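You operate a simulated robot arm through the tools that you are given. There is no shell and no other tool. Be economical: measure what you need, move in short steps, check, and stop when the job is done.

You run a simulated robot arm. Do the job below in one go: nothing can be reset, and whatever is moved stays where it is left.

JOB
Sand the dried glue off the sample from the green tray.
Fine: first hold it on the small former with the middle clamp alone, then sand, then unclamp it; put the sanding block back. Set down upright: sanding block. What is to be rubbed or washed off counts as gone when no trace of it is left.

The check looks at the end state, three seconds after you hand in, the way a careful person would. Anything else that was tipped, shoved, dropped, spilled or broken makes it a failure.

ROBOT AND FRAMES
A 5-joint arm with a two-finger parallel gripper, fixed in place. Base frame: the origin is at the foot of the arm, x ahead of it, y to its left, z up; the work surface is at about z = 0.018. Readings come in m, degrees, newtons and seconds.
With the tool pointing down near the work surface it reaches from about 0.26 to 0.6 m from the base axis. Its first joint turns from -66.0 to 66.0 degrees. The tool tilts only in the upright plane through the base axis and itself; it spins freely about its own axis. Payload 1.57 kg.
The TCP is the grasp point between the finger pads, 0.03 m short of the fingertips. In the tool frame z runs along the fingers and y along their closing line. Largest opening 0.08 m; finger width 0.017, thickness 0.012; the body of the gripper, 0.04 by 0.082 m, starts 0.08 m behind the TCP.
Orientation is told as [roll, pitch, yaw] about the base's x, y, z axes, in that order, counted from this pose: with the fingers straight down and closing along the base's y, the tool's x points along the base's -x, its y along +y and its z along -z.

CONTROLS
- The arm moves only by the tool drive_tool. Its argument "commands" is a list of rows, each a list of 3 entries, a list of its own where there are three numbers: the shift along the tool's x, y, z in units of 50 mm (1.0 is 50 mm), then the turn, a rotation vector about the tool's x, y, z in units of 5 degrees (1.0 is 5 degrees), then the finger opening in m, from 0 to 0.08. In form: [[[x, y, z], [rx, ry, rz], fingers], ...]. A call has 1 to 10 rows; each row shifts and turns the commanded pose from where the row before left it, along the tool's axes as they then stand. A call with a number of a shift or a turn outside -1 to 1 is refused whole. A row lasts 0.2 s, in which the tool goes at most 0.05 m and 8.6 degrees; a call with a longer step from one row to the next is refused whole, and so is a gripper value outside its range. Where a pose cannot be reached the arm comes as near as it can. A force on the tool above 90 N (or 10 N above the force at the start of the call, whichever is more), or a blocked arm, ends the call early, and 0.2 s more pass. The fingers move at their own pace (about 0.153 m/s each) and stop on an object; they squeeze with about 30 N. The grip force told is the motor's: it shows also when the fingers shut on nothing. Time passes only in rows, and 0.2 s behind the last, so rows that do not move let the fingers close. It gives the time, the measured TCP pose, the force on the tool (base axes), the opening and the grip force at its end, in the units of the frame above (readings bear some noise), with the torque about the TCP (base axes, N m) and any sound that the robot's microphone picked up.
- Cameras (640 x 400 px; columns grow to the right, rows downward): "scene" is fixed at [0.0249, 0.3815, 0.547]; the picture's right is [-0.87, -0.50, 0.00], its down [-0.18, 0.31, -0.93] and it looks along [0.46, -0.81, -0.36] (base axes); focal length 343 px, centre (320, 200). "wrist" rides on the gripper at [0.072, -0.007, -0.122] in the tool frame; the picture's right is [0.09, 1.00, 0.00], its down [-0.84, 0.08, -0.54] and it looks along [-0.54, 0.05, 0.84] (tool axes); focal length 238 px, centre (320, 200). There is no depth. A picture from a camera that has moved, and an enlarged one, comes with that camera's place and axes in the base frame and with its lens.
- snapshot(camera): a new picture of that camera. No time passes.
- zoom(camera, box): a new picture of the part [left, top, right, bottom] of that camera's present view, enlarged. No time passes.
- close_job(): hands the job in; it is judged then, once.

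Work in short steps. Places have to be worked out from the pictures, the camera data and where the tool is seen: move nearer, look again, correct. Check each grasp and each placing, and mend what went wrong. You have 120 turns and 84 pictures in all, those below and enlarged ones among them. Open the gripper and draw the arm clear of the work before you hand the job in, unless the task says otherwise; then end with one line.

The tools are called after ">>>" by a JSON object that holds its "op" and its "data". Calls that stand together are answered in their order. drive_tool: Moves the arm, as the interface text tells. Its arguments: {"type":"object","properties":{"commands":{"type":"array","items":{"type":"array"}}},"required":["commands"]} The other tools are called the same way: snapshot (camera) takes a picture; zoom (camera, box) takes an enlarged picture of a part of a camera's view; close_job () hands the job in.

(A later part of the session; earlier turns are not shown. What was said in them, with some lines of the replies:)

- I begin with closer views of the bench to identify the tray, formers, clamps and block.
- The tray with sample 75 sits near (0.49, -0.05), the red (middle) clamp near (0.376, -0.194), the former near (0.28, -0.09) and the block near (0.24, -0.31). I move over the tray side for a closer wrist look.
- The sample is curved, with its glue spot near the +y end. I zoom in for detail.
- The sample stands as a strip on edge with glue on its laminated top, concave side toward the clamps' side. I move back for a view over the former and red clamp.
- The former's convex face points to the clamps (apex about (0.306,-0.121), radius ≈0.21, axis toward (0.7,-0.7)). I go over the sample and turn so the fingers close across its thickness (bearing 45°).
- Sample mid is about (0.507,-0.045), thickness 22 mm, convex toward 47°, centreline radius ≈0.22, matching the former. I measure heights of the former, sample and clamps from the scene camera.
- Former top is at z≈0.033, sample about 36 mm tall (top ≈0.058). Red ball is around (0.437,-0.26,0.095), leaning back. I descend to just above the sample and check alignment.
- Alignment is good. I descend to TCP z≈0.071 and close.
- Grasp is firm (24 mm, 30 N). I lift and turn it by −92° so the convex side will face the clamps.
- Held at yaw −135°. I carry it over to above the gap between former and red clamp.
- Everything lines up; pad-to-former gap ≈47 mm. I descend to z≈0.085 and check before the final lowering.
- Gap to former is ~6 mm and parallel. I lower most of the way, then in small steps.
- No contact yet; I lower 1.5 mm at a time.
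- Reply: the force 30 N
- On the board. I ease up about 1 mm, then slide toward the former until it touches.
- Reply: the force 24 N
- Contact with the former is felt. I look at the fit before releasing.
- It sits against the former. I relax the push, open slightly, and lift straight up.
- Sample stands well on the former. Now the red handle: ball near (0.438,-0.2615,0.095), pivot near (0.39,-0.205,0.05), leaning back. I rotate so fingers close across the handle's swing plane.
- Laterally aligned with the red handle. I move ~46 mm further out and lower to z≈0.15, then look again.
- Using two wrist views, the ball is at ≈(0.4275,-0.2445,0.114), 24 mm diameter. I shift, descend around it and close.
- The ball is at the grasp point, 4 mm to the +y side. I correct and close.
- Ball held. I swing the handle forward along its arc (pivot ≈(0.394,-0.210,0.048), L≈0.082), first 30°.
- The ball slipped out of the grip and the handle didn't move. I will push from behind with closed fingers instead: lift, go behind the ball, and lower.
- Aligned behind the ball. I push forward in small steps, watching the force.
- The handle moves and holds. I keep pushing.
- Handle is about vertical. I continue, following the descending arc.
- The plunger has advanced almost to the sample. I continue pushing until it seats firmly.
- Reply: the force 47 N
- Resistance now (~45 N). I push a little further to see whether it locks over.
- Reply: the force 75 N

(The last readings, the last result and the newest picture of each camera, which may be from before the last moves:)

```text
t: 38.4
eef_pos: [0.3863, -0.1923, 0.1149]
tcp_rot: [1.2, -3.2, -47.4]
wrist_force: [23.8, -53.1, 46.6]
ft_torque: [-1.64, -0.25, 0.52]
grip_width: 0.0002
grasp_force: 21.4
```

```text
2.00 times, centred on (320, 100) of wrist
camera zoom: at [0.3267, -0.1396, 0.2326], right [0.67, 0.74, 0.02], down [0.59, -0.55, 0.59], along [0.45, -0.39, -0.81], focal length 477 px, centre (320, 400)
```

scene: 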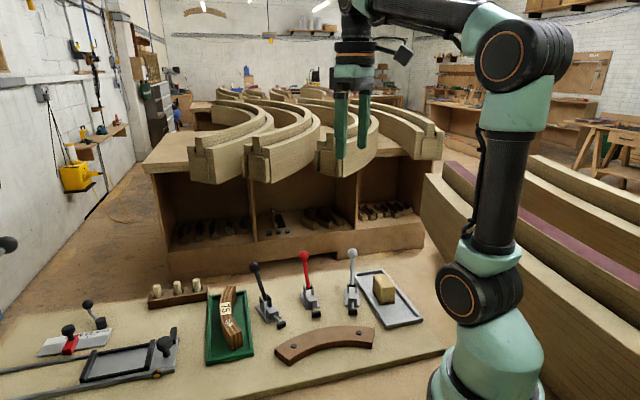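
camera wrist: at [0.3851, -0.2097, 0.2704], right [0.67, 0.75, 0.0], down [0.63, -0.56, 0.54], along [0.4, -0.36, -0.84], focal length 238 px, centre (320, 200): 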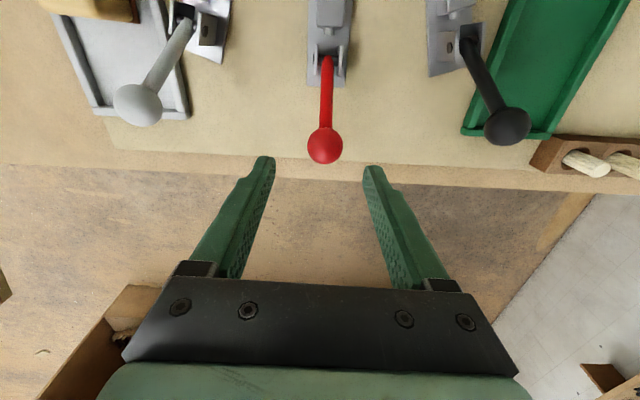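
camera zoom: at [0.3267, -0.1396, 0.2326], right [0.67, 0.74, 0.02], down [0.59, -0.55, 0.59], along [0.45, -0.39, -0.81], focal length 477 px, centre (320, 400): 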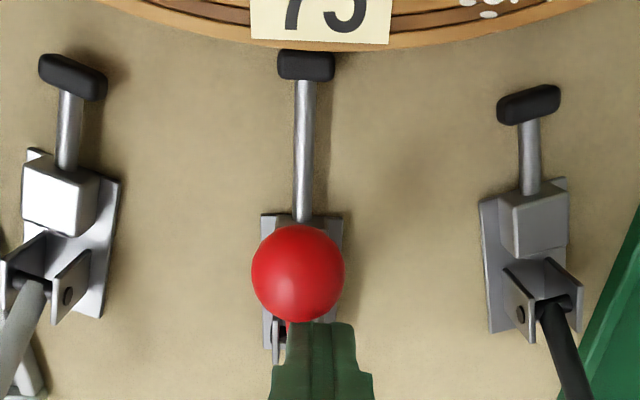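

It's against a hard stop, so closed as far as it goes. I back off and inspect whether it holds and touches the sample.

>>> {"op": "drive_tool", "data": {"commands": [[[-0.4, 0, -0.24], [0, 0, 0], 0.0], [[-0.4, 0, -0.2], [0, 0, 0], 0.0], [[0, 0, -0.8], [0, 0, 0], 0.0], [[0, 0, -0.8], [0, 0, 0], 0.0], [[0.5, 0, 0], [0, 0, 0], 0.0], [[0, 0, 0], [0, 0, 0], 0.0]]}}

>>> {"op": "zoom", "data": {"camera": "wrist", "box": [220, 0, 420, 200]}}

>>> {"op": "zoom", "data": {"camera": "scene", "box": [250, 250, 390, 370]}}

```text
t: 39.8
eef_pos: [0.3823, -0.1921, 0.2094]
tcp_rot: [0.0, 0.0, -47.1]
wrist_force: [0.1, -0.5, 0.0]
ft_torque: [0.01, -0.03, -0.04]
grip_width: 0.0
grasp_force: 20.9
```

```text
2.00 times, centred on (320, 100) of wrist
camera zoom: at [0.3287, -0.1434, 0.3298], right [0.67, 0.75, 0.0], down [0.63, -0.56, 0.54], along [0.4, -0.36, -0.84], focal length 477 px, centre (320, 400)
```

zoom: 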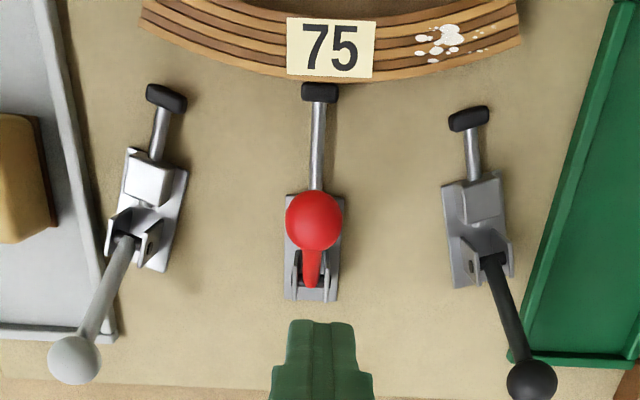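

```text
3.33 times, centred on (320, 310) of scene
camera zoom: at [0.0249, 0.3815, 0.547], right [-0.87, -0.5, 0.0], down [-0.18, 0.31, -0.93], along [0.46, -0.81, -0.36], focal length 1142 px, centre (320, -167)
```

zoom: 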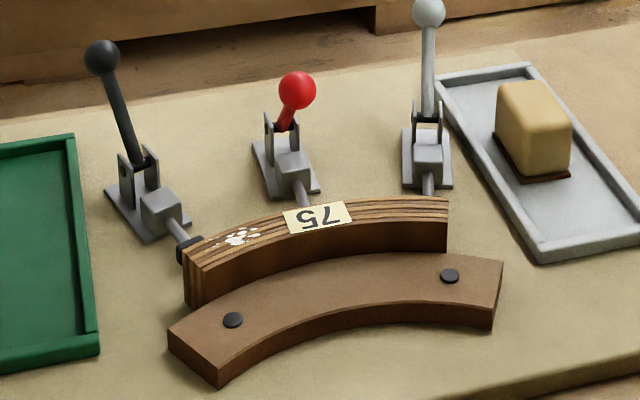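

>>> {"op": "zoom", "data": {"camera": "wrist", "box": [285, 0, 355, 70]}}

>>> {"op": "zoom", "data": {"camera": "scene", "box": [295, 285, 355, 345]}}

```text
5.71 times, centred on (320, 35) of wrist
camera zoom: at [0.3287, -0.1434, 0.3298], right [0.67, 0.75, 0.0], down [0.63, -0.56, 0.54], along [0.4, -0.36, -0.84], focal length 1362 px, centre (320, 1143)
```

zoom: 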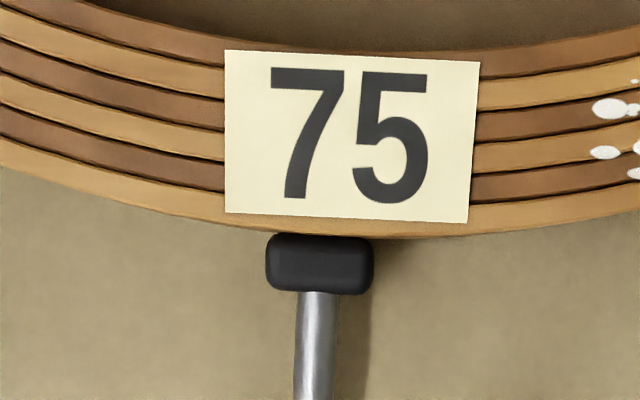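

```text
6.67 times, centred on (325, 315) of scene
camera zoom: at [0.0249, 0.3815, 0.547], right [-0.87, -0.5, 0.0], down [-0.18, 0.31, -0.93], along [0.46, -0.81, -0.36], focal length 2284 px, centre (287, -567)
```

zoom: 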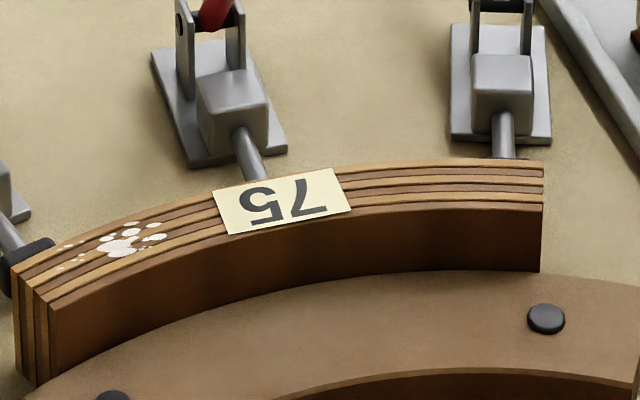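

The pad is against the sample and the sample against the former. Next the sanding block near (0.235,-0.30); I move above it.

>>> {"op": "drive_tool", "data": {"commands": [[[0.107, -0.905, 0], [0, 0, 0], 0.08], [[0.107, -0.905, 0], [0, 0, 0], 0.08], [[0.107, -0.905, 0], [0, 0, 0], 0.08], [[0.107, -0.905, 0], [0, 0, 0], 0.08], [[0, 0, 0], [0, 0, 0], 0.08]]}}

>>> {"op": "snapshot", "data": {"camera": "wrist"}}

>>> {"op": "zoom", "data": {"camera": "scene", "box": [340, 255, 440, 340]}}

```text
t: 41.0
eef_pos: [0.237, -0.2997, 0.2075]
tcp_rot: [0.0, 0.0, -47.0]
wrist_force: [-0.1, -0.4, 0.0]
ft_torque: [0.03, 0.01, 0.03]
grip_width: 0.0798
grasp_force: 0.0
```

```text
41 pictures are left
camera wrist: at [0.1837, -0.2498, 0.3294], right [0.67, 0.75, 0.0], down [0.63, -0.56, 0.54], along [0.4, -0.36, -0.84], focal length 238 px, centre (320, 200)
```

wrist: 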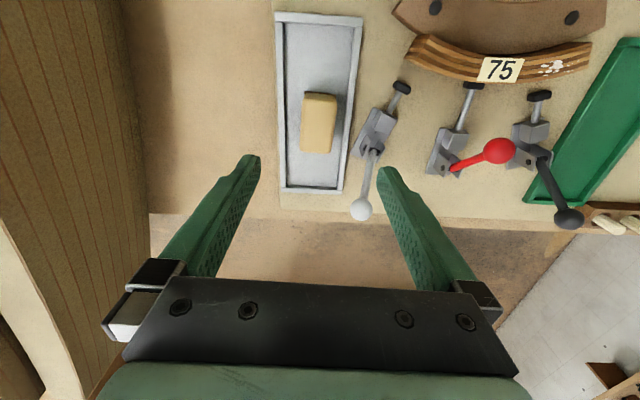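

```text
4.71 times, centred on (390, 298) of scene
camera zoom: at [0.0249, 0.3815, 0.547], right [-0.87, -0.5, 0.0], down [-0.18, 0.31, -0.93], along [0.46, -0.81, -0.36], focal length 1612 px, centre (-9, -259)
```

zoom: 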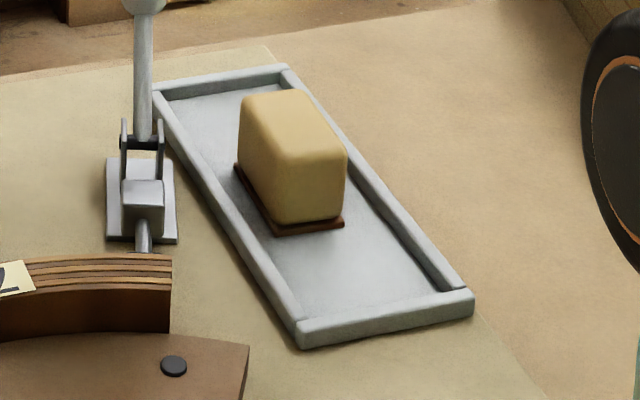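

The block's long side is parallel to my tool x axis (within 1°), centre ≈(0.231,-0.295), ~38 mm wide. I shift slightly and descend to just above it to verify.

>>> {"op": "drive_tool", "data": {"commands": [[[0.15, 0, 0.6], [0, 0, 0], 0.065], [[0, 0, 0.8], [0, 0, 0], 0.065], [[0, 0, 0.8], [0, 0, 0], 0.065], [[0, 0, 0], [0, 0, 0], 0.065]]}}

>>> {"op": "snapshot", "data": {"camera": "wrist"}}

```text
t: 42.0
eef_pos: [0.2279, -0.2964, 0.097]
tcp_rot: [0.0, 0.0, -47.1]
wrist_force: [0.7, 0.2, 0.2]
ft_torque: [0.0, 0.01, -0.02]
grip_width: 0.0652
grasp_force: 0.0
```

```text
39 pictures are left
camera wrist: at [0.1745, -0.2473, 0.2182], right [0.67, 0.75, 0.0], down [0.63, -0.56, 0.54], along [0.4, -0.36, -0.84], focal length 238 px, centre (320, 200)
```

wrist: 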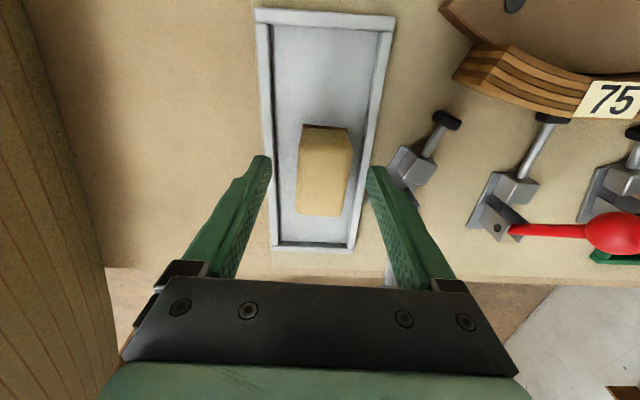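

Block is aligned with the fingers. I nudge −6 mm/+2 mm, descend to z≈0.07 and grip.

>>> {"op": "drive_tool", "data": {"commands": [[[-0.12, 0.04, 0.1], [0, 0, 0], 0.065], [[0, 0, 0.44], [0, 0, 0], 0.065], [[0, 0, 0], [0, 0, 0], 0.0], [[0, 0, 0], [0, 0, 0], 0.0], [[0, 0, 0], [0, 0, 0], 0.0]]}}

>>> {"op": "snapshot", "data": {"camera": "wrist"}}

```text
t: 43.2
eef_pos: [0.2354, -0.2977, 0.0689]
tcp_rot: [-0.1, -0.1, -47.2]
wrist_force: [0.7, 1.1, 6.5]
ft_torque: [0.2, 0.0, -0.03]
grip_width: 0.0371
grasp_force: 30.4
```

```text
38 pictures are left
camera wrist: at [0.1822, -0.2496, 0.1907], right [0.67, 0.75, 0.0], down [0.63, -0.56, 0.54], along [0.4, -0.36, -0.84], focal length 238 px, centre (320, 200)
```

wrist: 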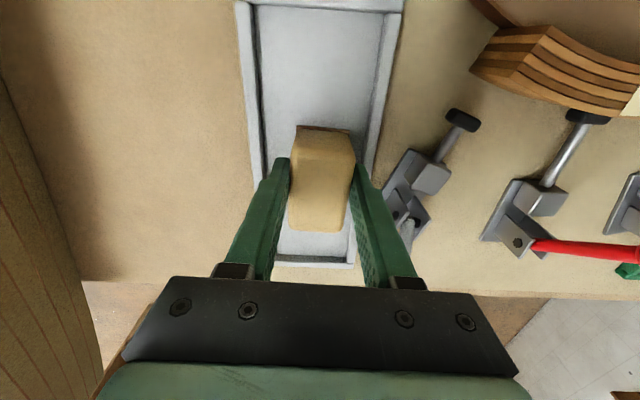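

Block gripped (37 mm); its home is TCP ≈(0.2345,-0.298,0.0695) at yaw −47°. The glue centre is ≈(0.352,-0.083). I lift and carry the block over it.

>>> {"op": "drive_tool", "data": {"commands": [[[0, 0, -0.8], [0, 0, 0], 0.0], [[0, 0, -0.8], [0, 0, 0], 0.0], [[0, 0, -0.8], [0, 0, 0], 0.0], [[0.308, 0.93, 0], [0, 0, 0], 0.0], [[0.308, 0.93, 0], [0, 0, 0], 0.0], [[0.308, 0.93, 0], [0, 0, 0], 0.0], [[0.308, 0.93, 0], [0, 0, 0], 0.0], [[0.308, 0.93, 0], [0, 0, 0], 0.0], [[0, 0, 0.5], [0, 0, 0], 0.0], [[0, 0, 0.5], [0, 0, 0], 0.0]]}}

>>> {"op": "snapshot", "data": {"camera": "wrist"}}

>>> {"op": "zoom", "data": {"camera": "scene", "box": [230, 220, 410, 370]}}

```text
t: 45.4
eef_pos: [0.3542, -0.0845, 0.1413]
tcp_rot: [0.0, -0.2, -47.0]
wrist_force: [0.4, 0.1, -0.9]
ft_torque: [0.01, 0.0, 0.0]
grip_width: 0.037
grasp_force: 29.8
```

```text
37 pictures are left
camera wrist: at [0.3002, -0.0355, 0.2629], right [0.67, 0.75, 0.0], down [0.63, -0.56, 0.54], along [0.41, -0.36, -0.84], focal length 238 px, centre (320, 200)
```

wrist: 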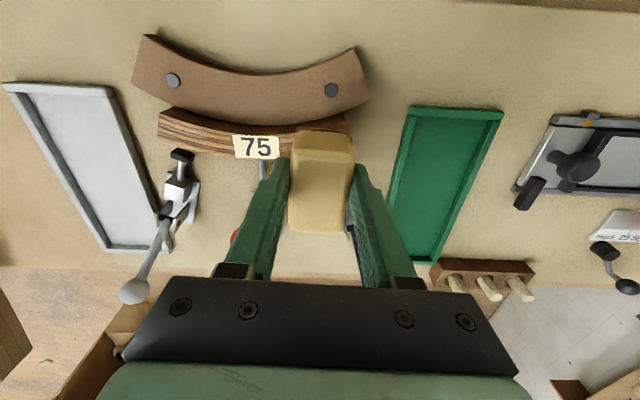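

```text
2.67 times, centred on (320, 295) of scene
camera zoom: at [0.0249, 0.3815, 0.547], right [-0.87, -0.5, 0.0], down [-0.18, 0.31, -0.93], along [0.46, -0.81, -0.36], focal length 914 px, centre (320, -53)
```

zoom: 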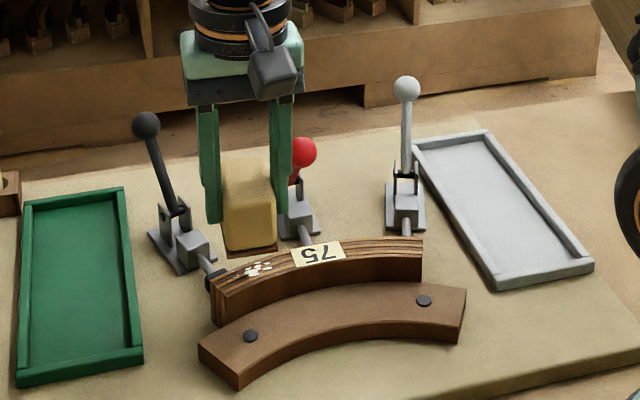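

Above the glue. I lower until the block touches.

>>> {"op": "drive_tool", "data": {"commands": [[[0, 0, 0.35], [0, 0, 0], 0.0], [[0, 0, 0.3], [0, 0, 0], 0.0], [[0, 0, 0], [0, 0, 0], 0.0]]}}

>>> {"op": "drive_tool", "data": {"commands": [[[0, 0, 0.05], [0, 0, 0], 0.0], [[0, 0, 0], [0, 0, 0], 0.0]]}}

>>> {"op": "drive_tool", "data": {"commands": [[[0, 0, 0.04], [0, 0, 0], 0.0], [[0, 0, 0], [0, 0, 0], 0.0]]}}

```text
t: 46.2
eef_pos: [0.3537, -0.0845, 0.1078]
tcp_rot: [0.0, 0.0, -47.1]
wrist_force: [0.6, 0.1, -0.9]
ft_torque: [-0.02, 0.03, 0.02]
grip_width: 0.0372
grasp_force: 29.4
```

```text
t: 46.8
eef_pos: [0.3529, -0.0847, 0.1056]
tcp_rot: [0.0, -0.1, -47.1]
wrist_force: [-6.2, -1.0, 26.7]
ft_torque: [-0.04, 0.44, 0.0]
grip_width: 0.0372
grasp_force: 30.2
```

```text
t: 47.4
eef_pos: [0.3538, -0.0854, 0.1043]
tcp_rot: [0.2, -0.3, -47.2]
wrist_force: [-6.3, 0.3, 44.4]
ft_torque: [-0.25, 0.29, -0.02]
grip_width: 0.0368
grasp_force: 30.4
```

Contact at ≈0.106. I ease the pressure a bit and make gentle strokes along the sample's tangent (bearing ≈61°).

>>> {"op": "drive_tool", "data": {"commands": [[[0, 0, -0.04], [0, 0, 0], 0.0], [[0.09, 0.286, 0], [0, 0, 0], 0.0], [[-0.09, -0.286, 0], [0, 0, 0], 0.0], [[-0.09, -0.286, 0], [0, 0, 0], 0.0], [[0.09, 0.286, 0], [0, 0, 0], 0.0], [[0, 0, 0], [0, 0, 0], 0.0]]}}

>>> {"op": "zoom", "data": {"camera": "scene", "box": [240, 250, 370, 360]}}

```text
t: 48.8
eef_pos: [0.3528, -0.085, 0.1026]
tcp_rot: [0.0, 0.0, -47.1]
wrist_force: [-11.3, -25.0, 34.3]
ft_torque: [-1.31, 0.44, -0.12]
grip_width: 0.0371
grasp_force: 30.5
```

```text
3.64 times, centred on (305, 305) of scene
camera zoom: at [0.0248, 0.3815, 0.547], right [-0.87, -0.5, 0.0], down [-0.18, 0.31, -0.93], along [0.46, -0.81, -0.36], focal length 1246 px, centre (374, -182)
```

zoom: 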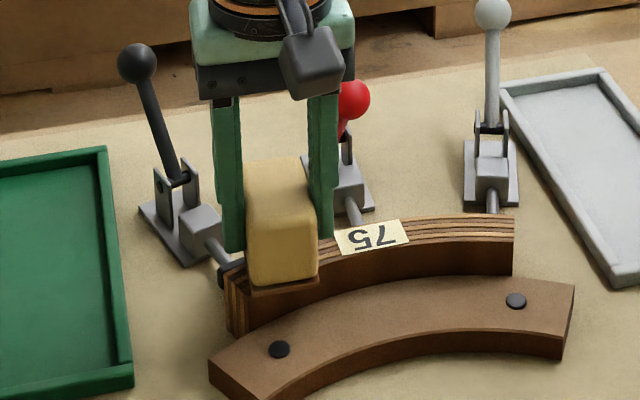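

Strokes are working with the sample staying in place. I do another set of longer strokes.

>>> {"op": "drive_tool", "data": {"commands": [[[0.09, 0.286, -0.02], [0, 0, 0], 0.0], [[0.03, 0.095, 0], [0, 0, 0], 0.0], [[-0.12, -0.381, 0], [0, 0, 0], 0.0], [[-0.12, -0.381, 0], [0, 0, 0], 0.0], [[0.12, 0.381, 0], [0, 0, 0], 0.0], [[0.12, 0.381, 0], [0, 0, 0], 0.0], [[-0.12, -0.381, 0], [0, 0, 0], 0.0], [[-0.12, -0.381, 0], [0, 0, 0], 0.0], [[0.12, 0.381, 0], [0, 0, 0], 0.0], [[0, 0, 0], [0, 0, 0], 0.0]]}}

>>> {"op": "drive_tool", "data": {"commands": [[[0, 0, -0.5], [0, 0, 0], 0.0], [[0, 0, -0.8], [0, 0, 0], 0.0], [[-0.2, -0.9, 0], [0, 0, 0], 0.0], [[0, 0, 0], [0, 0, 0], 0.0]]}}

>>> {"op": "zoom", "data": {"camera": "scene", "box": [255, 290, 345, 360]}}

>>> {"op": "snapshot", "data": {"camera": "wrist"}}

```text
t: 51.0
eef_pos: [0.3549, -0.0829, 0.1044]
tcp_rot: [0.0, 0.0, -47.0]
wrist_force: [0.9, 0.9, 0.0]
ft_torque: [0.0, 0.02, -0.02]
grip_width: 0.037
grasp_force: 29.8
```

```text
t: 52.0
eef_pos: [0.3276, -0.1234, 0.1682]
tcp_rot: [0.0, 0.0, -47.0]
wrist_force: [0.2, 0.3, -0.2]
ft_torque: [0.0, -0.03, 0.03]
grip_width: 0.0371
grasp_force: 29.9
```

```text
5.71 times, centred on (300, 325) of scene
camera zoom: at [0.0249, 0.3815, 0.547], right [-0.87, -0.5, 0.0], down [-0.18, 0.31, -0.93], along [0.46, -0.81, -0.36], focal length 1958 px, centre (434, -514)
```

zoom: 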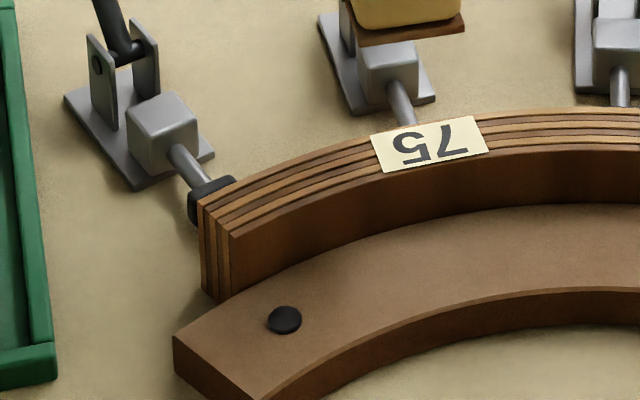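

```text
33 pictures are left
camera wrist: at [0.2746, -0.0741, 0.2892], right [0.67, 0.75, 0.0], down [0.63, -0.56, 0.54], along [0.4, -0.36, -0.84], focal length 238 px, centre (320, 200)
```

wrist: 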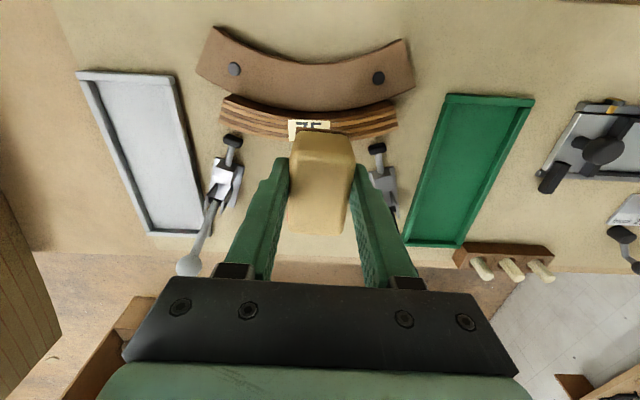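

The glue looks gone; I zoom in to be sure.

>>> {"op": "zoom", "data": {"camera": "wrist", "box": [320, 85, 410, 150]}}

>>> {"op": "zoom", "data": {"camera": "scene", "box": [280, 305, 330, 340]}}

```text
6.15 times, centred on (365, 118) of wrist
camera zoom: at [0.2746, -0.0741, 0.2892], right [0.67, 0.75, 0.0], down [0.63, -0.56, 0.54], along [0.4, -0.36, -0.84], focal length 1467 px, centre (43, 708)
```

zoom: 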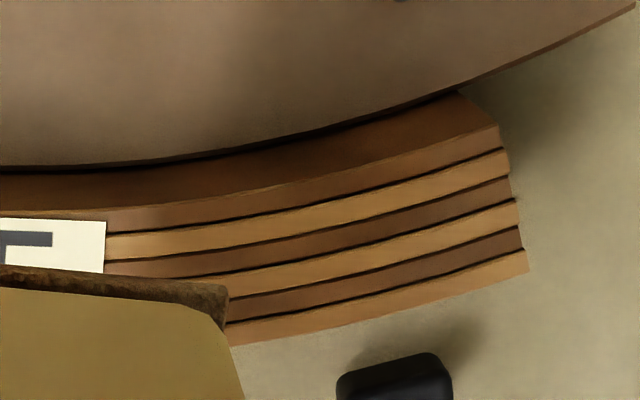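

```text
11.43 times, centred on (305, 322) of scene
camera zoom: at [0.0249, 0.3815, 0.547], right [-0.87, -0.5, 0.0], down [-0.18, 0.31, -0.93], along [0.46, -0.81, -0.36], focal length 3916 px, centre (491, -1200)
```

zoom: 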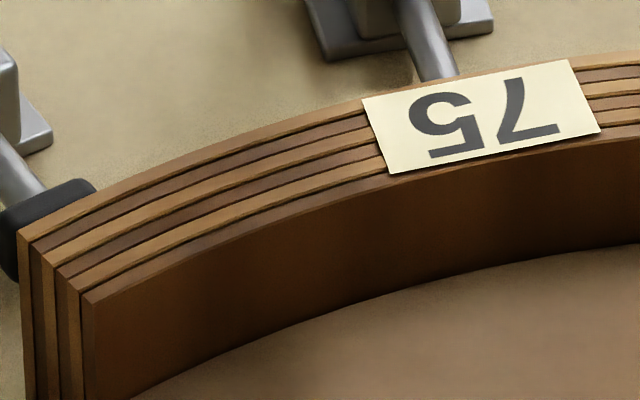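

No trace left. I take the block back above its tray spot.

>>> {"op": "drive_tool", "data": {"commands": [[[0, 0, -0.5], [0, 0, 0], 0.0], [[-0.335, -0.9375, 0], [0, 0, 0], 0.0], [[-0.335, -0.9375, 0], [0, 0, 0], 0.0], [[-0.335, -0.9375, 0], [0, 0, 0], 0.0], [[-0.335, -0.9375, 0], [0, 0, 0], 0.0], [[0, 0, 0.8], [0, 0, 0], 0.0], [[0, 0, 0.8], [0, 0, 0], 0.0], [[0, 0, 0], [0, 0, 0], 0.0]]}}

>>> {"op": "snapshot", "data": {"camera": "wrist"}}

>>> {"op": "zoom", "data": {"camera": "scene", "box": [330, 230, 440, 340]}}

```text
t: 53.8
eef_pos: [0.2392, -0.2989, 0.1151]
tcp_rot: [0.0, 0.0, -47.2]
wrist_force: [0.2, -0.2, -0.4]
ft_torque: [0.01, -0.01, 0.03]
grip_width: 0.0369
grasp_force: 30.1
```

```text
30 pictures are left
camera wrist: at [0.1849, -0.249, 0.2367], right [0.67, 0.75, 0.0], down [0.63, -0.56, 0.54], along [0.4, -0.36, -0.84], focal length 238 px, centre (320, 200)
```

wrist: 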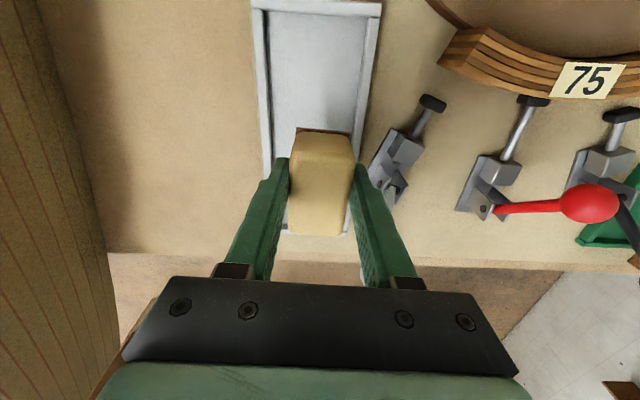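

```text
3.64 times, centred on (385, 285) of scene
camera zoom: at [0.0249, 0.3815, 0.547], right [-0.87, -0.5, 0.0], down [-0.18, 0.31, -0.93], along [0.46, -0.81, -0.36], focal length 1246 px, centre (84, -109)
```

zoom: 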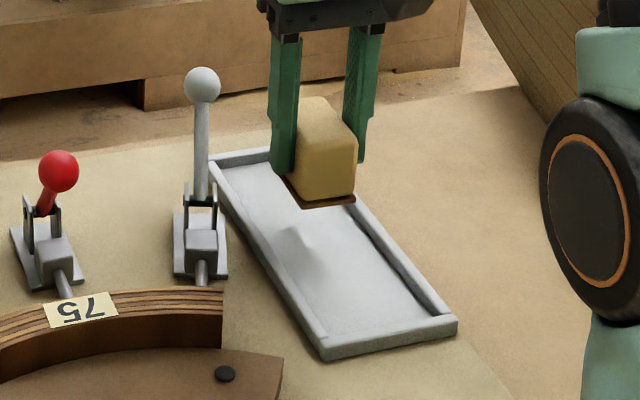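

Above its spot. I lower to near contact, then in small steps.

>>> {"op": "drive_tool", "data": {"commands": [[[0, 0, 0.4], [0, 0, 0], 0.0], [[0, 0, 0.4], [0, 0, 0], 0.0], [[0, 0, 0], [0, 0, 0], 0.0]]}}

>>> {"op": "drive_tool", "data": {"commands": [[[0, 0, 0.05], [0, 0, 0], 0.0], [[0, 0, 0], [0, 0, 0], 0.0]]}}

>>> {"op": "drive_tool", "data": {"commands": [[[0, 0, 0.04], [0, 0, 0], 0.0], [[0, 0, 0], [0, 0, 0], 0.0]]}}

```text
t: 54.6
eef_pos: [0.2355, -0.2979, 0.074]
tcp_rot: [-0.1, 0.0, -47.1]
wrist_force: [-0.2, -0.4, -1.5]
ft_torque: [0.04, -0.01, -0.02]
grip_width: 0.037
grasp_force: 29.9
```

```text
t: 55.2
eef_pos: [0.2353, -0.2985, 0.0722]
tcp_rot: [-0.1, 0.0, -47.1]
wrist_force: [-0.3, -0.5, -0.6]
ft_torque: [-0.02, 0.02, 0.01]
grip_width: 0.0369
grasp_force: 29.7
```

```text
t: 55.8
eef_pos: [0.2346, -0.2986, 0.0704]
tcp_rot: [-0.1, -0.1, -47.1]
wrist_force: [0.3, -0.5, -1.0]
ft_torque: [0.02, -0.01, -0.01]
grip_width: 0.0371
grasp_force: 30.1
```

>>> {"op": "drive_tool", "data": {"commands": [[[0, 0, 0.03], [0, 0, 0], 0.0], [[0, 0, 0], [0, 0, 0], 0.0]]}}

>>> {"op": "drive_tool", "data": {"commands": [[[0, 0, 0.03], [0, 0, 0], 0.0], [[0, 0, 0], [0, 0, 0], 0.0]]}}

```text
t: 56.4
eef_pos: [0.2353, -0.299, 0.068]
tcp_rot: [0.0, 0.0, -47.0]
wrist_force: [1.0, 0.7, 0.3]
ft_torque: [0.01, 0.01, 0.05]
grip_width: 0.0372
grasp_force: 30.1
```

```text
t: 57.0
eef_pos: [0.2358, -0.3001, 0.0661]
tcp_rot: [0.0, 0.0, -47.2]
wrist_force: [0.6, 0.0, -0.5]
ft_torque: [-0.02, 0.03, 0.0]
grip_width: 0.0369
grasp_force: 30.0
```

Still no contact (the block slid up a little in the grip while sanding); I keep lowering in 1 mm steps.

>>> {"op": "drive_tool", "data": {"commands": [[[0, 0, 0.024], [0, 0, 0], 0.0], [[0, 0, 0], [0, 0, 0], 0.0]]}}

>>> {"op": "drive_tool", "data": {"commands": [[[0, 0, 0.024], [0, 0, 0], 0.0], [[0, 0, 0], [0, 0, 0], 0.0]]}}

```text
t: 57.6
eef_pos: [0.2359, -0.2988, 0.0675]
tcp_rot: [0.0, -0.2, -47.0]
wrist_force: [-7.8, 7.6, 32.2]
ft_torque: [-0.06, -0.02, -0.02]
grip_width: 0.0371
grasp_force: 29.3
```

```text
t: 58.2
eef_pos: [0.2354, -0.3009, 0.0654]
tcp_rot: [0.0, -0.1, -47.1]
wrist_force: [-10.2, 8.0, 44.1]
ft_torque: [0.1, 0.21, 0.02]
grip_width: 0.0368
grasp_force: 30.1
```

Contact. I relax 1 mm, open, and lift away.

>>> {"op": "drive_tool", "data": {"commands": [[[0, 0, -0.024], [0, 0, 0], 0.0], [[0, 0, 0], [0, 0, 0], 0.06], [[0, 0, 0], [0, 0, 0], 0.06], [[0, 0, -0.4], [0, 0, 0], 0.06], [[0, 0, -0.9], [0, 0, 0], 0.06], [[0, 0, -0.9], [0, 0, 0], 0.06], [[0, 0, -0.6], [0, 0, 0], 0.06]]}}

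>>> {"op": "snapshot", "data": {"camera": "wrist"}}

>>> {"op": "zoom", "data": {"camera": "scene", "box": [290, 230, 440, 350]}}

```text
t: 59.8
eef_pos: [0.2351, -0.2978, 0.2066]
tcp_rot: [-0.1, 0.0, -47.1]
wrist_force: [0.5, -0.8, 0.3]
ft_torque: [0.01, 0.01, -0.01]
grip_width: 0.0601
grasp_force: 0.0
```

```text
28 pictures are left
camera wrist: at [0.1825, -0.2492, 0.3271], right [0.67, 0.75, 0.0], down [0.63, -0.56, 0.54], along [0.4, -0.36, -0.84], focal length 238 px, centre (320, 200)
```

wrist: 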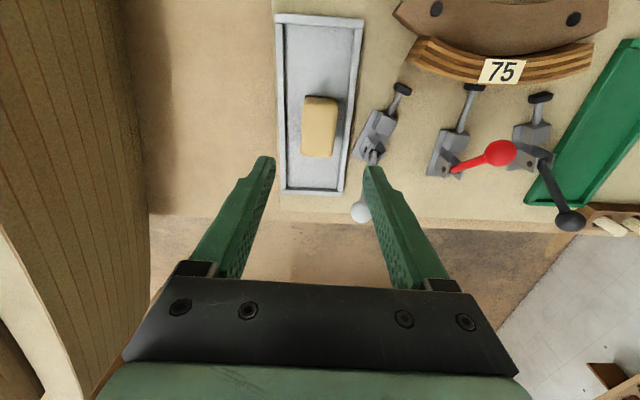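

```text
3.33 times, centred on (365, 290) of scene
camera zoom: at [0.0249, 0.3815, 0.547], right [-0.87, -0.5, 0.0], down [-0.18, 0.31, -0.93], along [0.46, -0.81, -0.36], focal length 1142 px, centre (170, -100)
```

zoom: 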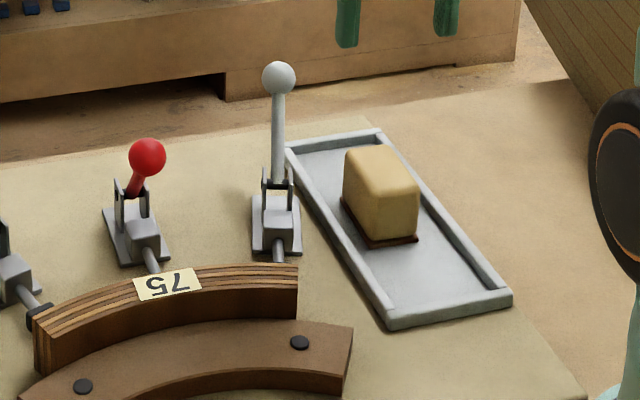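

Block is back upright in its tray. Now to unclamp: I go with closed fingers to the former side of the red ball.

>>> {"op": "drive_tool", "data": {"commands": [[[0.1865, 0.878, 0], [0, 0, 0], 0.0], [[0.1865, 0.878, 0], [0, 0, 0], 0.0], [[0.1865, 0.878, 0], [0, 0, 0], 0.0], [[0.1865, 0.878, 0], [0, 0, 0], 0.0], [[0, 0, 0.6], [0, 0, 0], 0.0], [[0, 0, 0], [0, 0, 0], 0.0]]}}

>>> {"op": "snapshot", "data": {"camera": "wrist"}}

>>> {"op": "zoom", "data": {"camera": "scene", "box": [250, 220, 390, 350]}}

```text
t: 61.2
eef_pos: [0.3377, -0.1506, 0.176]
tcp_rot: [0.0, 0.0, -47.1]
wrist_force: [0.7, -0.1, 1.2]
ft_torque: [0.01, -0.01, -0.01]
grip_width: 0.0
grasp_force: 21.4
```

```text
26 pictures are left
camera wrist: at [0.2834, -0.1011, 0.2981], right [0.67, 0.75, 0.0], down [0.63, -0.56, 0.54], along [0.4, -0.36, -0.84], focal length 238 px, centre (320, 200)
```

wrist: 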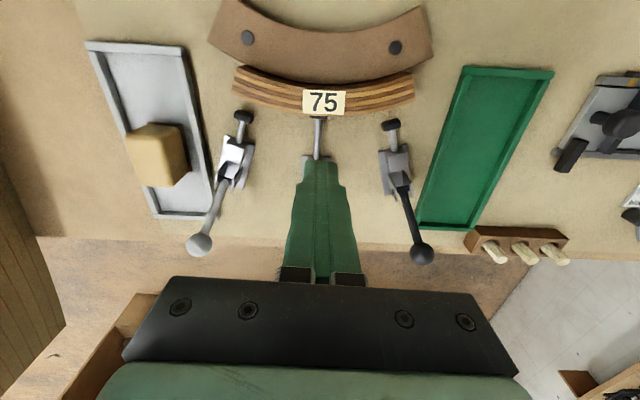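

```text
3.08 times, centred on (320, 285) of scene
camera zoom: at [0.0249, 0.3815, 0.547], right [-0.87, -0.5, 0.0], down [-0.18, 0.31, -0.93], along [0.46, -0.81, -0.36], focal length 1054 px, centre (320, -62)
```

zoom: 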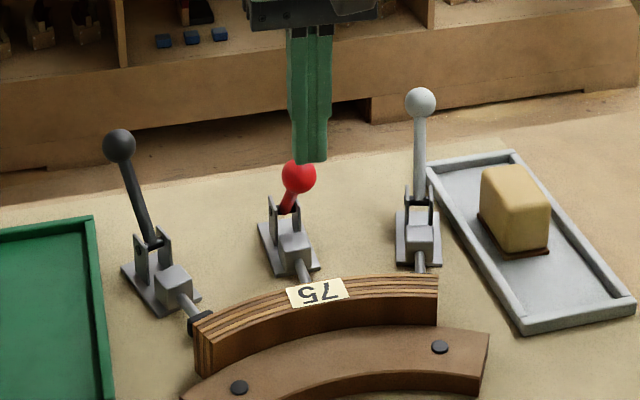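

Ball is ≈(0.36,-0.175,0.114), 11 mm clear of the fingers. I lower in front of it.

>>> {"op": "drive_tool", "data": {"commands": [[[0.04, 0, 0.6], [0, 0, 0], 0.0], [[0, 0, 0.6], [0, 0, 0], 0.0], [[0, 0, 0], [0, 0, 0], 0.0]]}}

>>> {"op": "zoom", "data": {"camera": "scene", "box": [265, 240, 365, 340]}}

```text
t: 62.0
eef_pos: [0.3358, -0.1494, 0.1154]
tcp_rot: [0.1, -0.1, -47.1]
wrist_force: [-0.3, -0.1, 0.3]
ft_torque: [-0.02, 0.0, 0.0]
grip_width: 0.0
grasp_force: 21.2
```

```text
4.00 times, centred on (315, 290) of scene
camera zoom: at [0.0249, 0.3815, 0.547], right [-0.87, -0.5, 0.0], down [-0.18, 0.31, -0.93], along [0.46, -0.81, -0.36], focal length 1371 px, centre (340, -160)
```

zoom: 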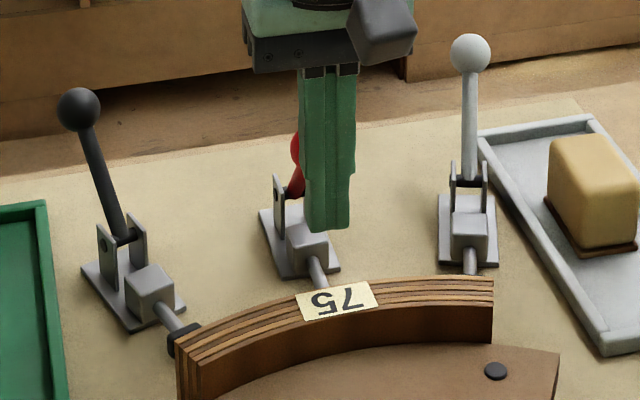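

In front of the ball. I push it back along the arc, first half.

>>> {"op": "drive_tool", "data": {"commands": [[[-0.24, 0, 0], [0, 0, 0], 0.0], [[-0.24, 0, -0.08], [0, 0, 0], 0.0], [[-0.24, 0, -0.08], [0, 0, 0], 0.0], [[-0.24, 0, -0.06], [0, 0, 0], 0.0], [[-0.24, 0, 0], [0, 0, 0], 0.0], [[0, 0, 0], [0, 0, 0], 0.0]]}}

>>> {"op": "zoom", "data": {"camera": "scene", "box": [265, 240, 365, 340]}}

```text
t: 63.4
eef_pos: [0.3787, -0.1957, 0.1273]
tcp_rot: [0.0, 0.1, -47.1]
wrist_force: [1.0, -0.6, -0.3]
ft_torque: [-0.02, -0.01, -0.01]
grip_width: 0.0
grasp_force: 21.2
```

```text
4.00 times, centred on (315, 290) of scene
camera zoom: at [0.0249, 0.3815, 0.547], right [-0.87, -0.5, 0.0], down [-0.18, 0.31, -0.93], along [0.46, -0.81, -0.36], focal length 1371 px, centre (340, -160)
```

zoom: 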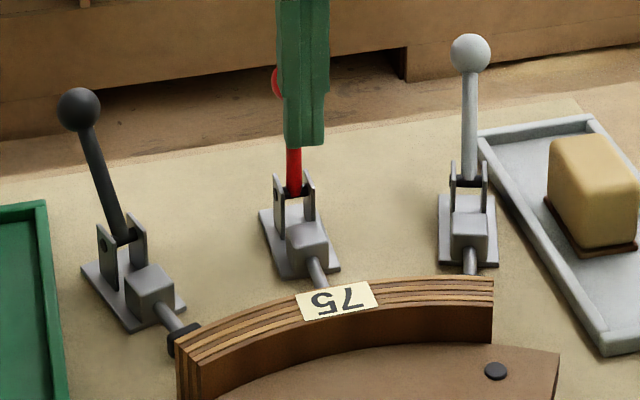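

>>> {"op": "drive_tool", "data": {"commands": [[[-0.24, 0, 0.02], [0, 0, 0], 0.0], [[-0.24, 0, 0.04], [0, 0, 0], 0.0], [[-0.24, 0, 0.08], [0, 0, 0], 0.0], [[-0.22, 0, 0.1], [0, 0, 0], 0.0], [[0, 0, 0], [0, 0, 0], 0.0]]}}

>>> {"op": "zoom", "data": {"camera": "scene", "box": [265, 220, 365, 340]}}

```text
t: 64.6
eef_pos: [0.4076, -0.2271, 0.1154]
tcp_rot: [-0.4, 0.9, -46.9]
wrist_force: [-31.3, 42.5, 60.7]
ft_torque: [1.36, 0.22, -0.27]
grip_width: 0.0001
grasp_force: 21.2
```

```text
3.33 times, centred on (315, 280) of scene
camera zoom: at [0.0246, 0.3816, 0.547], right [-0.87, -0.5, 0.0], down [-0.18, 0.31, -0.93], along [0.46, -0.81, -0.36], focal length 1142 px, centre (337, -67)
```

zoom: 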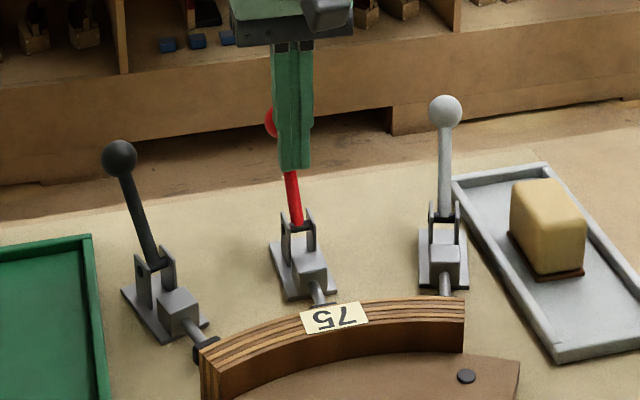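

The handle hit its open stop. I back off, lift clear and inspect.

>>> {"op": "drive_tool", "data": {"commands": [[[0.1, 0, -0.2], [0, 0, 0], 0.0], [[0.2, 0, -0.4], [0, 0, 0], 0.0], [[0, 0, -0.9], [0, 0, 0], 0.0], [[0, 0, -0.9], [0, 0, 0], 0.04], [[0.4, 0, 0], [0, 0, 0], 0.04], [[0, 0, 0], [0, 0, 0], 0.04]]}}

>>> {"op": "snapshot", "data": {"camera": "wrist"}}

>>> {"op": "zoom", "data": {"camera": "scene", "box": [180, 220, 440, 380]}}

```text
t: 66.0
eef_pos: [0.3899, -0.2045, 0.2386]
tcp_rot: [-0.1, -0.2, -47.0]
wrist_force: [-0.2, 0.1, -0.3]
ft_torque: [0.0, -0.01, 0.02]
grip_width: 0.0398
grasp_force: 0.1
```

```text
21 pictures are left
camera wrist: at [0.3373, -0.1552, 0.3597], right [0.67, 0.75, 0.0], down [0.63, -0.56, 0.54], along [0.4, -0.36, -0.84], focal length 238 px, centre (320, 200)
```

wrist: 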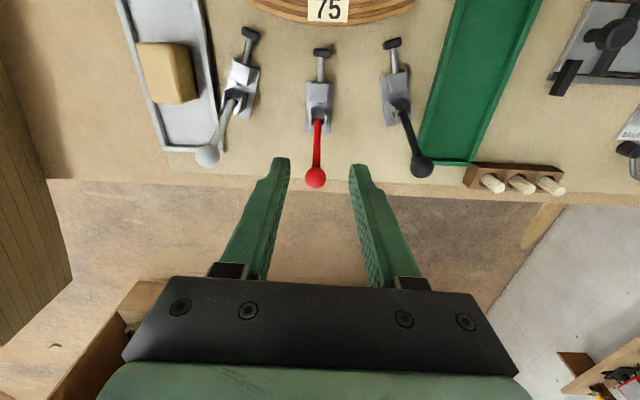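

```text
2.46 times, centred on (310, 300) of scene
camera zoom: at [0.0249, 0.3815, 0.547], right [-0.87, -0.5, 0.0], down [-0.18, 0.31, -0.93], along [0.46, -0.81, -0.36], focal length 844 px, centre (345, -46)
```

zoom: 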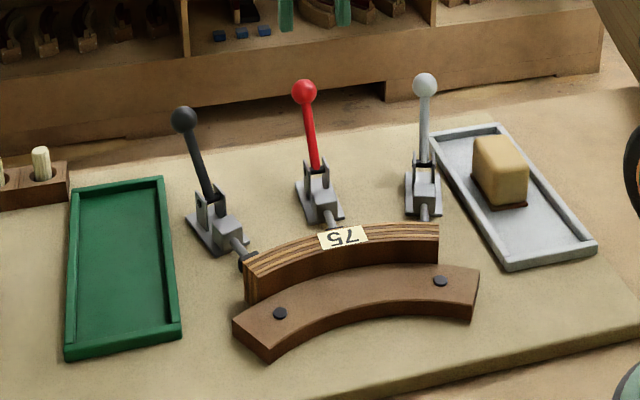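

The clamp is open again, the sample is clean on the former, the block is upright in its tray. I draw the arm up and clear with the gripper open.

>>> {"op": "drive_tool", "data": {"commands": [[[0.2, 0, -0.9], [0, 0, 0], 0.08], [[0.2, 0, -0.9], [0, 0, 0], 0.08], [[0.2, 0, -0.9], [0, 0, 0], 0.08], [[0, 0, 0], [0, 0, 0], 0.08]]}}

>>> {"op": "snapshot", "data": {"camera": "wrist"}}

```text
t: 67.0
eef_pos: [0.3691, -0.1775, 0.3746]
tcp_rot: [0.0, 0.1, -47.0]
wrist_force: [0.1, 0.0, 0.0]
ft_torque: [0.0, -0.01, 0.01]
grip_width: 0.08
grasp_force: 0.1
```

```text
19 pictures are left
camera wrist: at [0.3149, -0.1291, 0.4958], right [0.67, 0.75, 0.0], down [0.63, -0.56, 0.54], along [0.4, -0.36, -0.84], focal length 238 px, centre (320, 200)
```

wrist: 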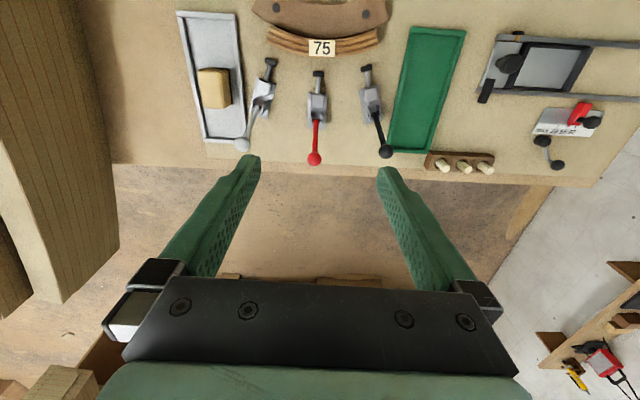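

Everything is in its final place and the arm is clear, so I hand in.

>>> {"op": "close_job", "data": {}}

```text
The job is handed in.
```

I sanded the sample on the small former with only the middle clamp holding it, and close-up pictures show no glue left. It is unclamped and still on the former, the sanding block is upright in its tray, and I saw nothing else moved.
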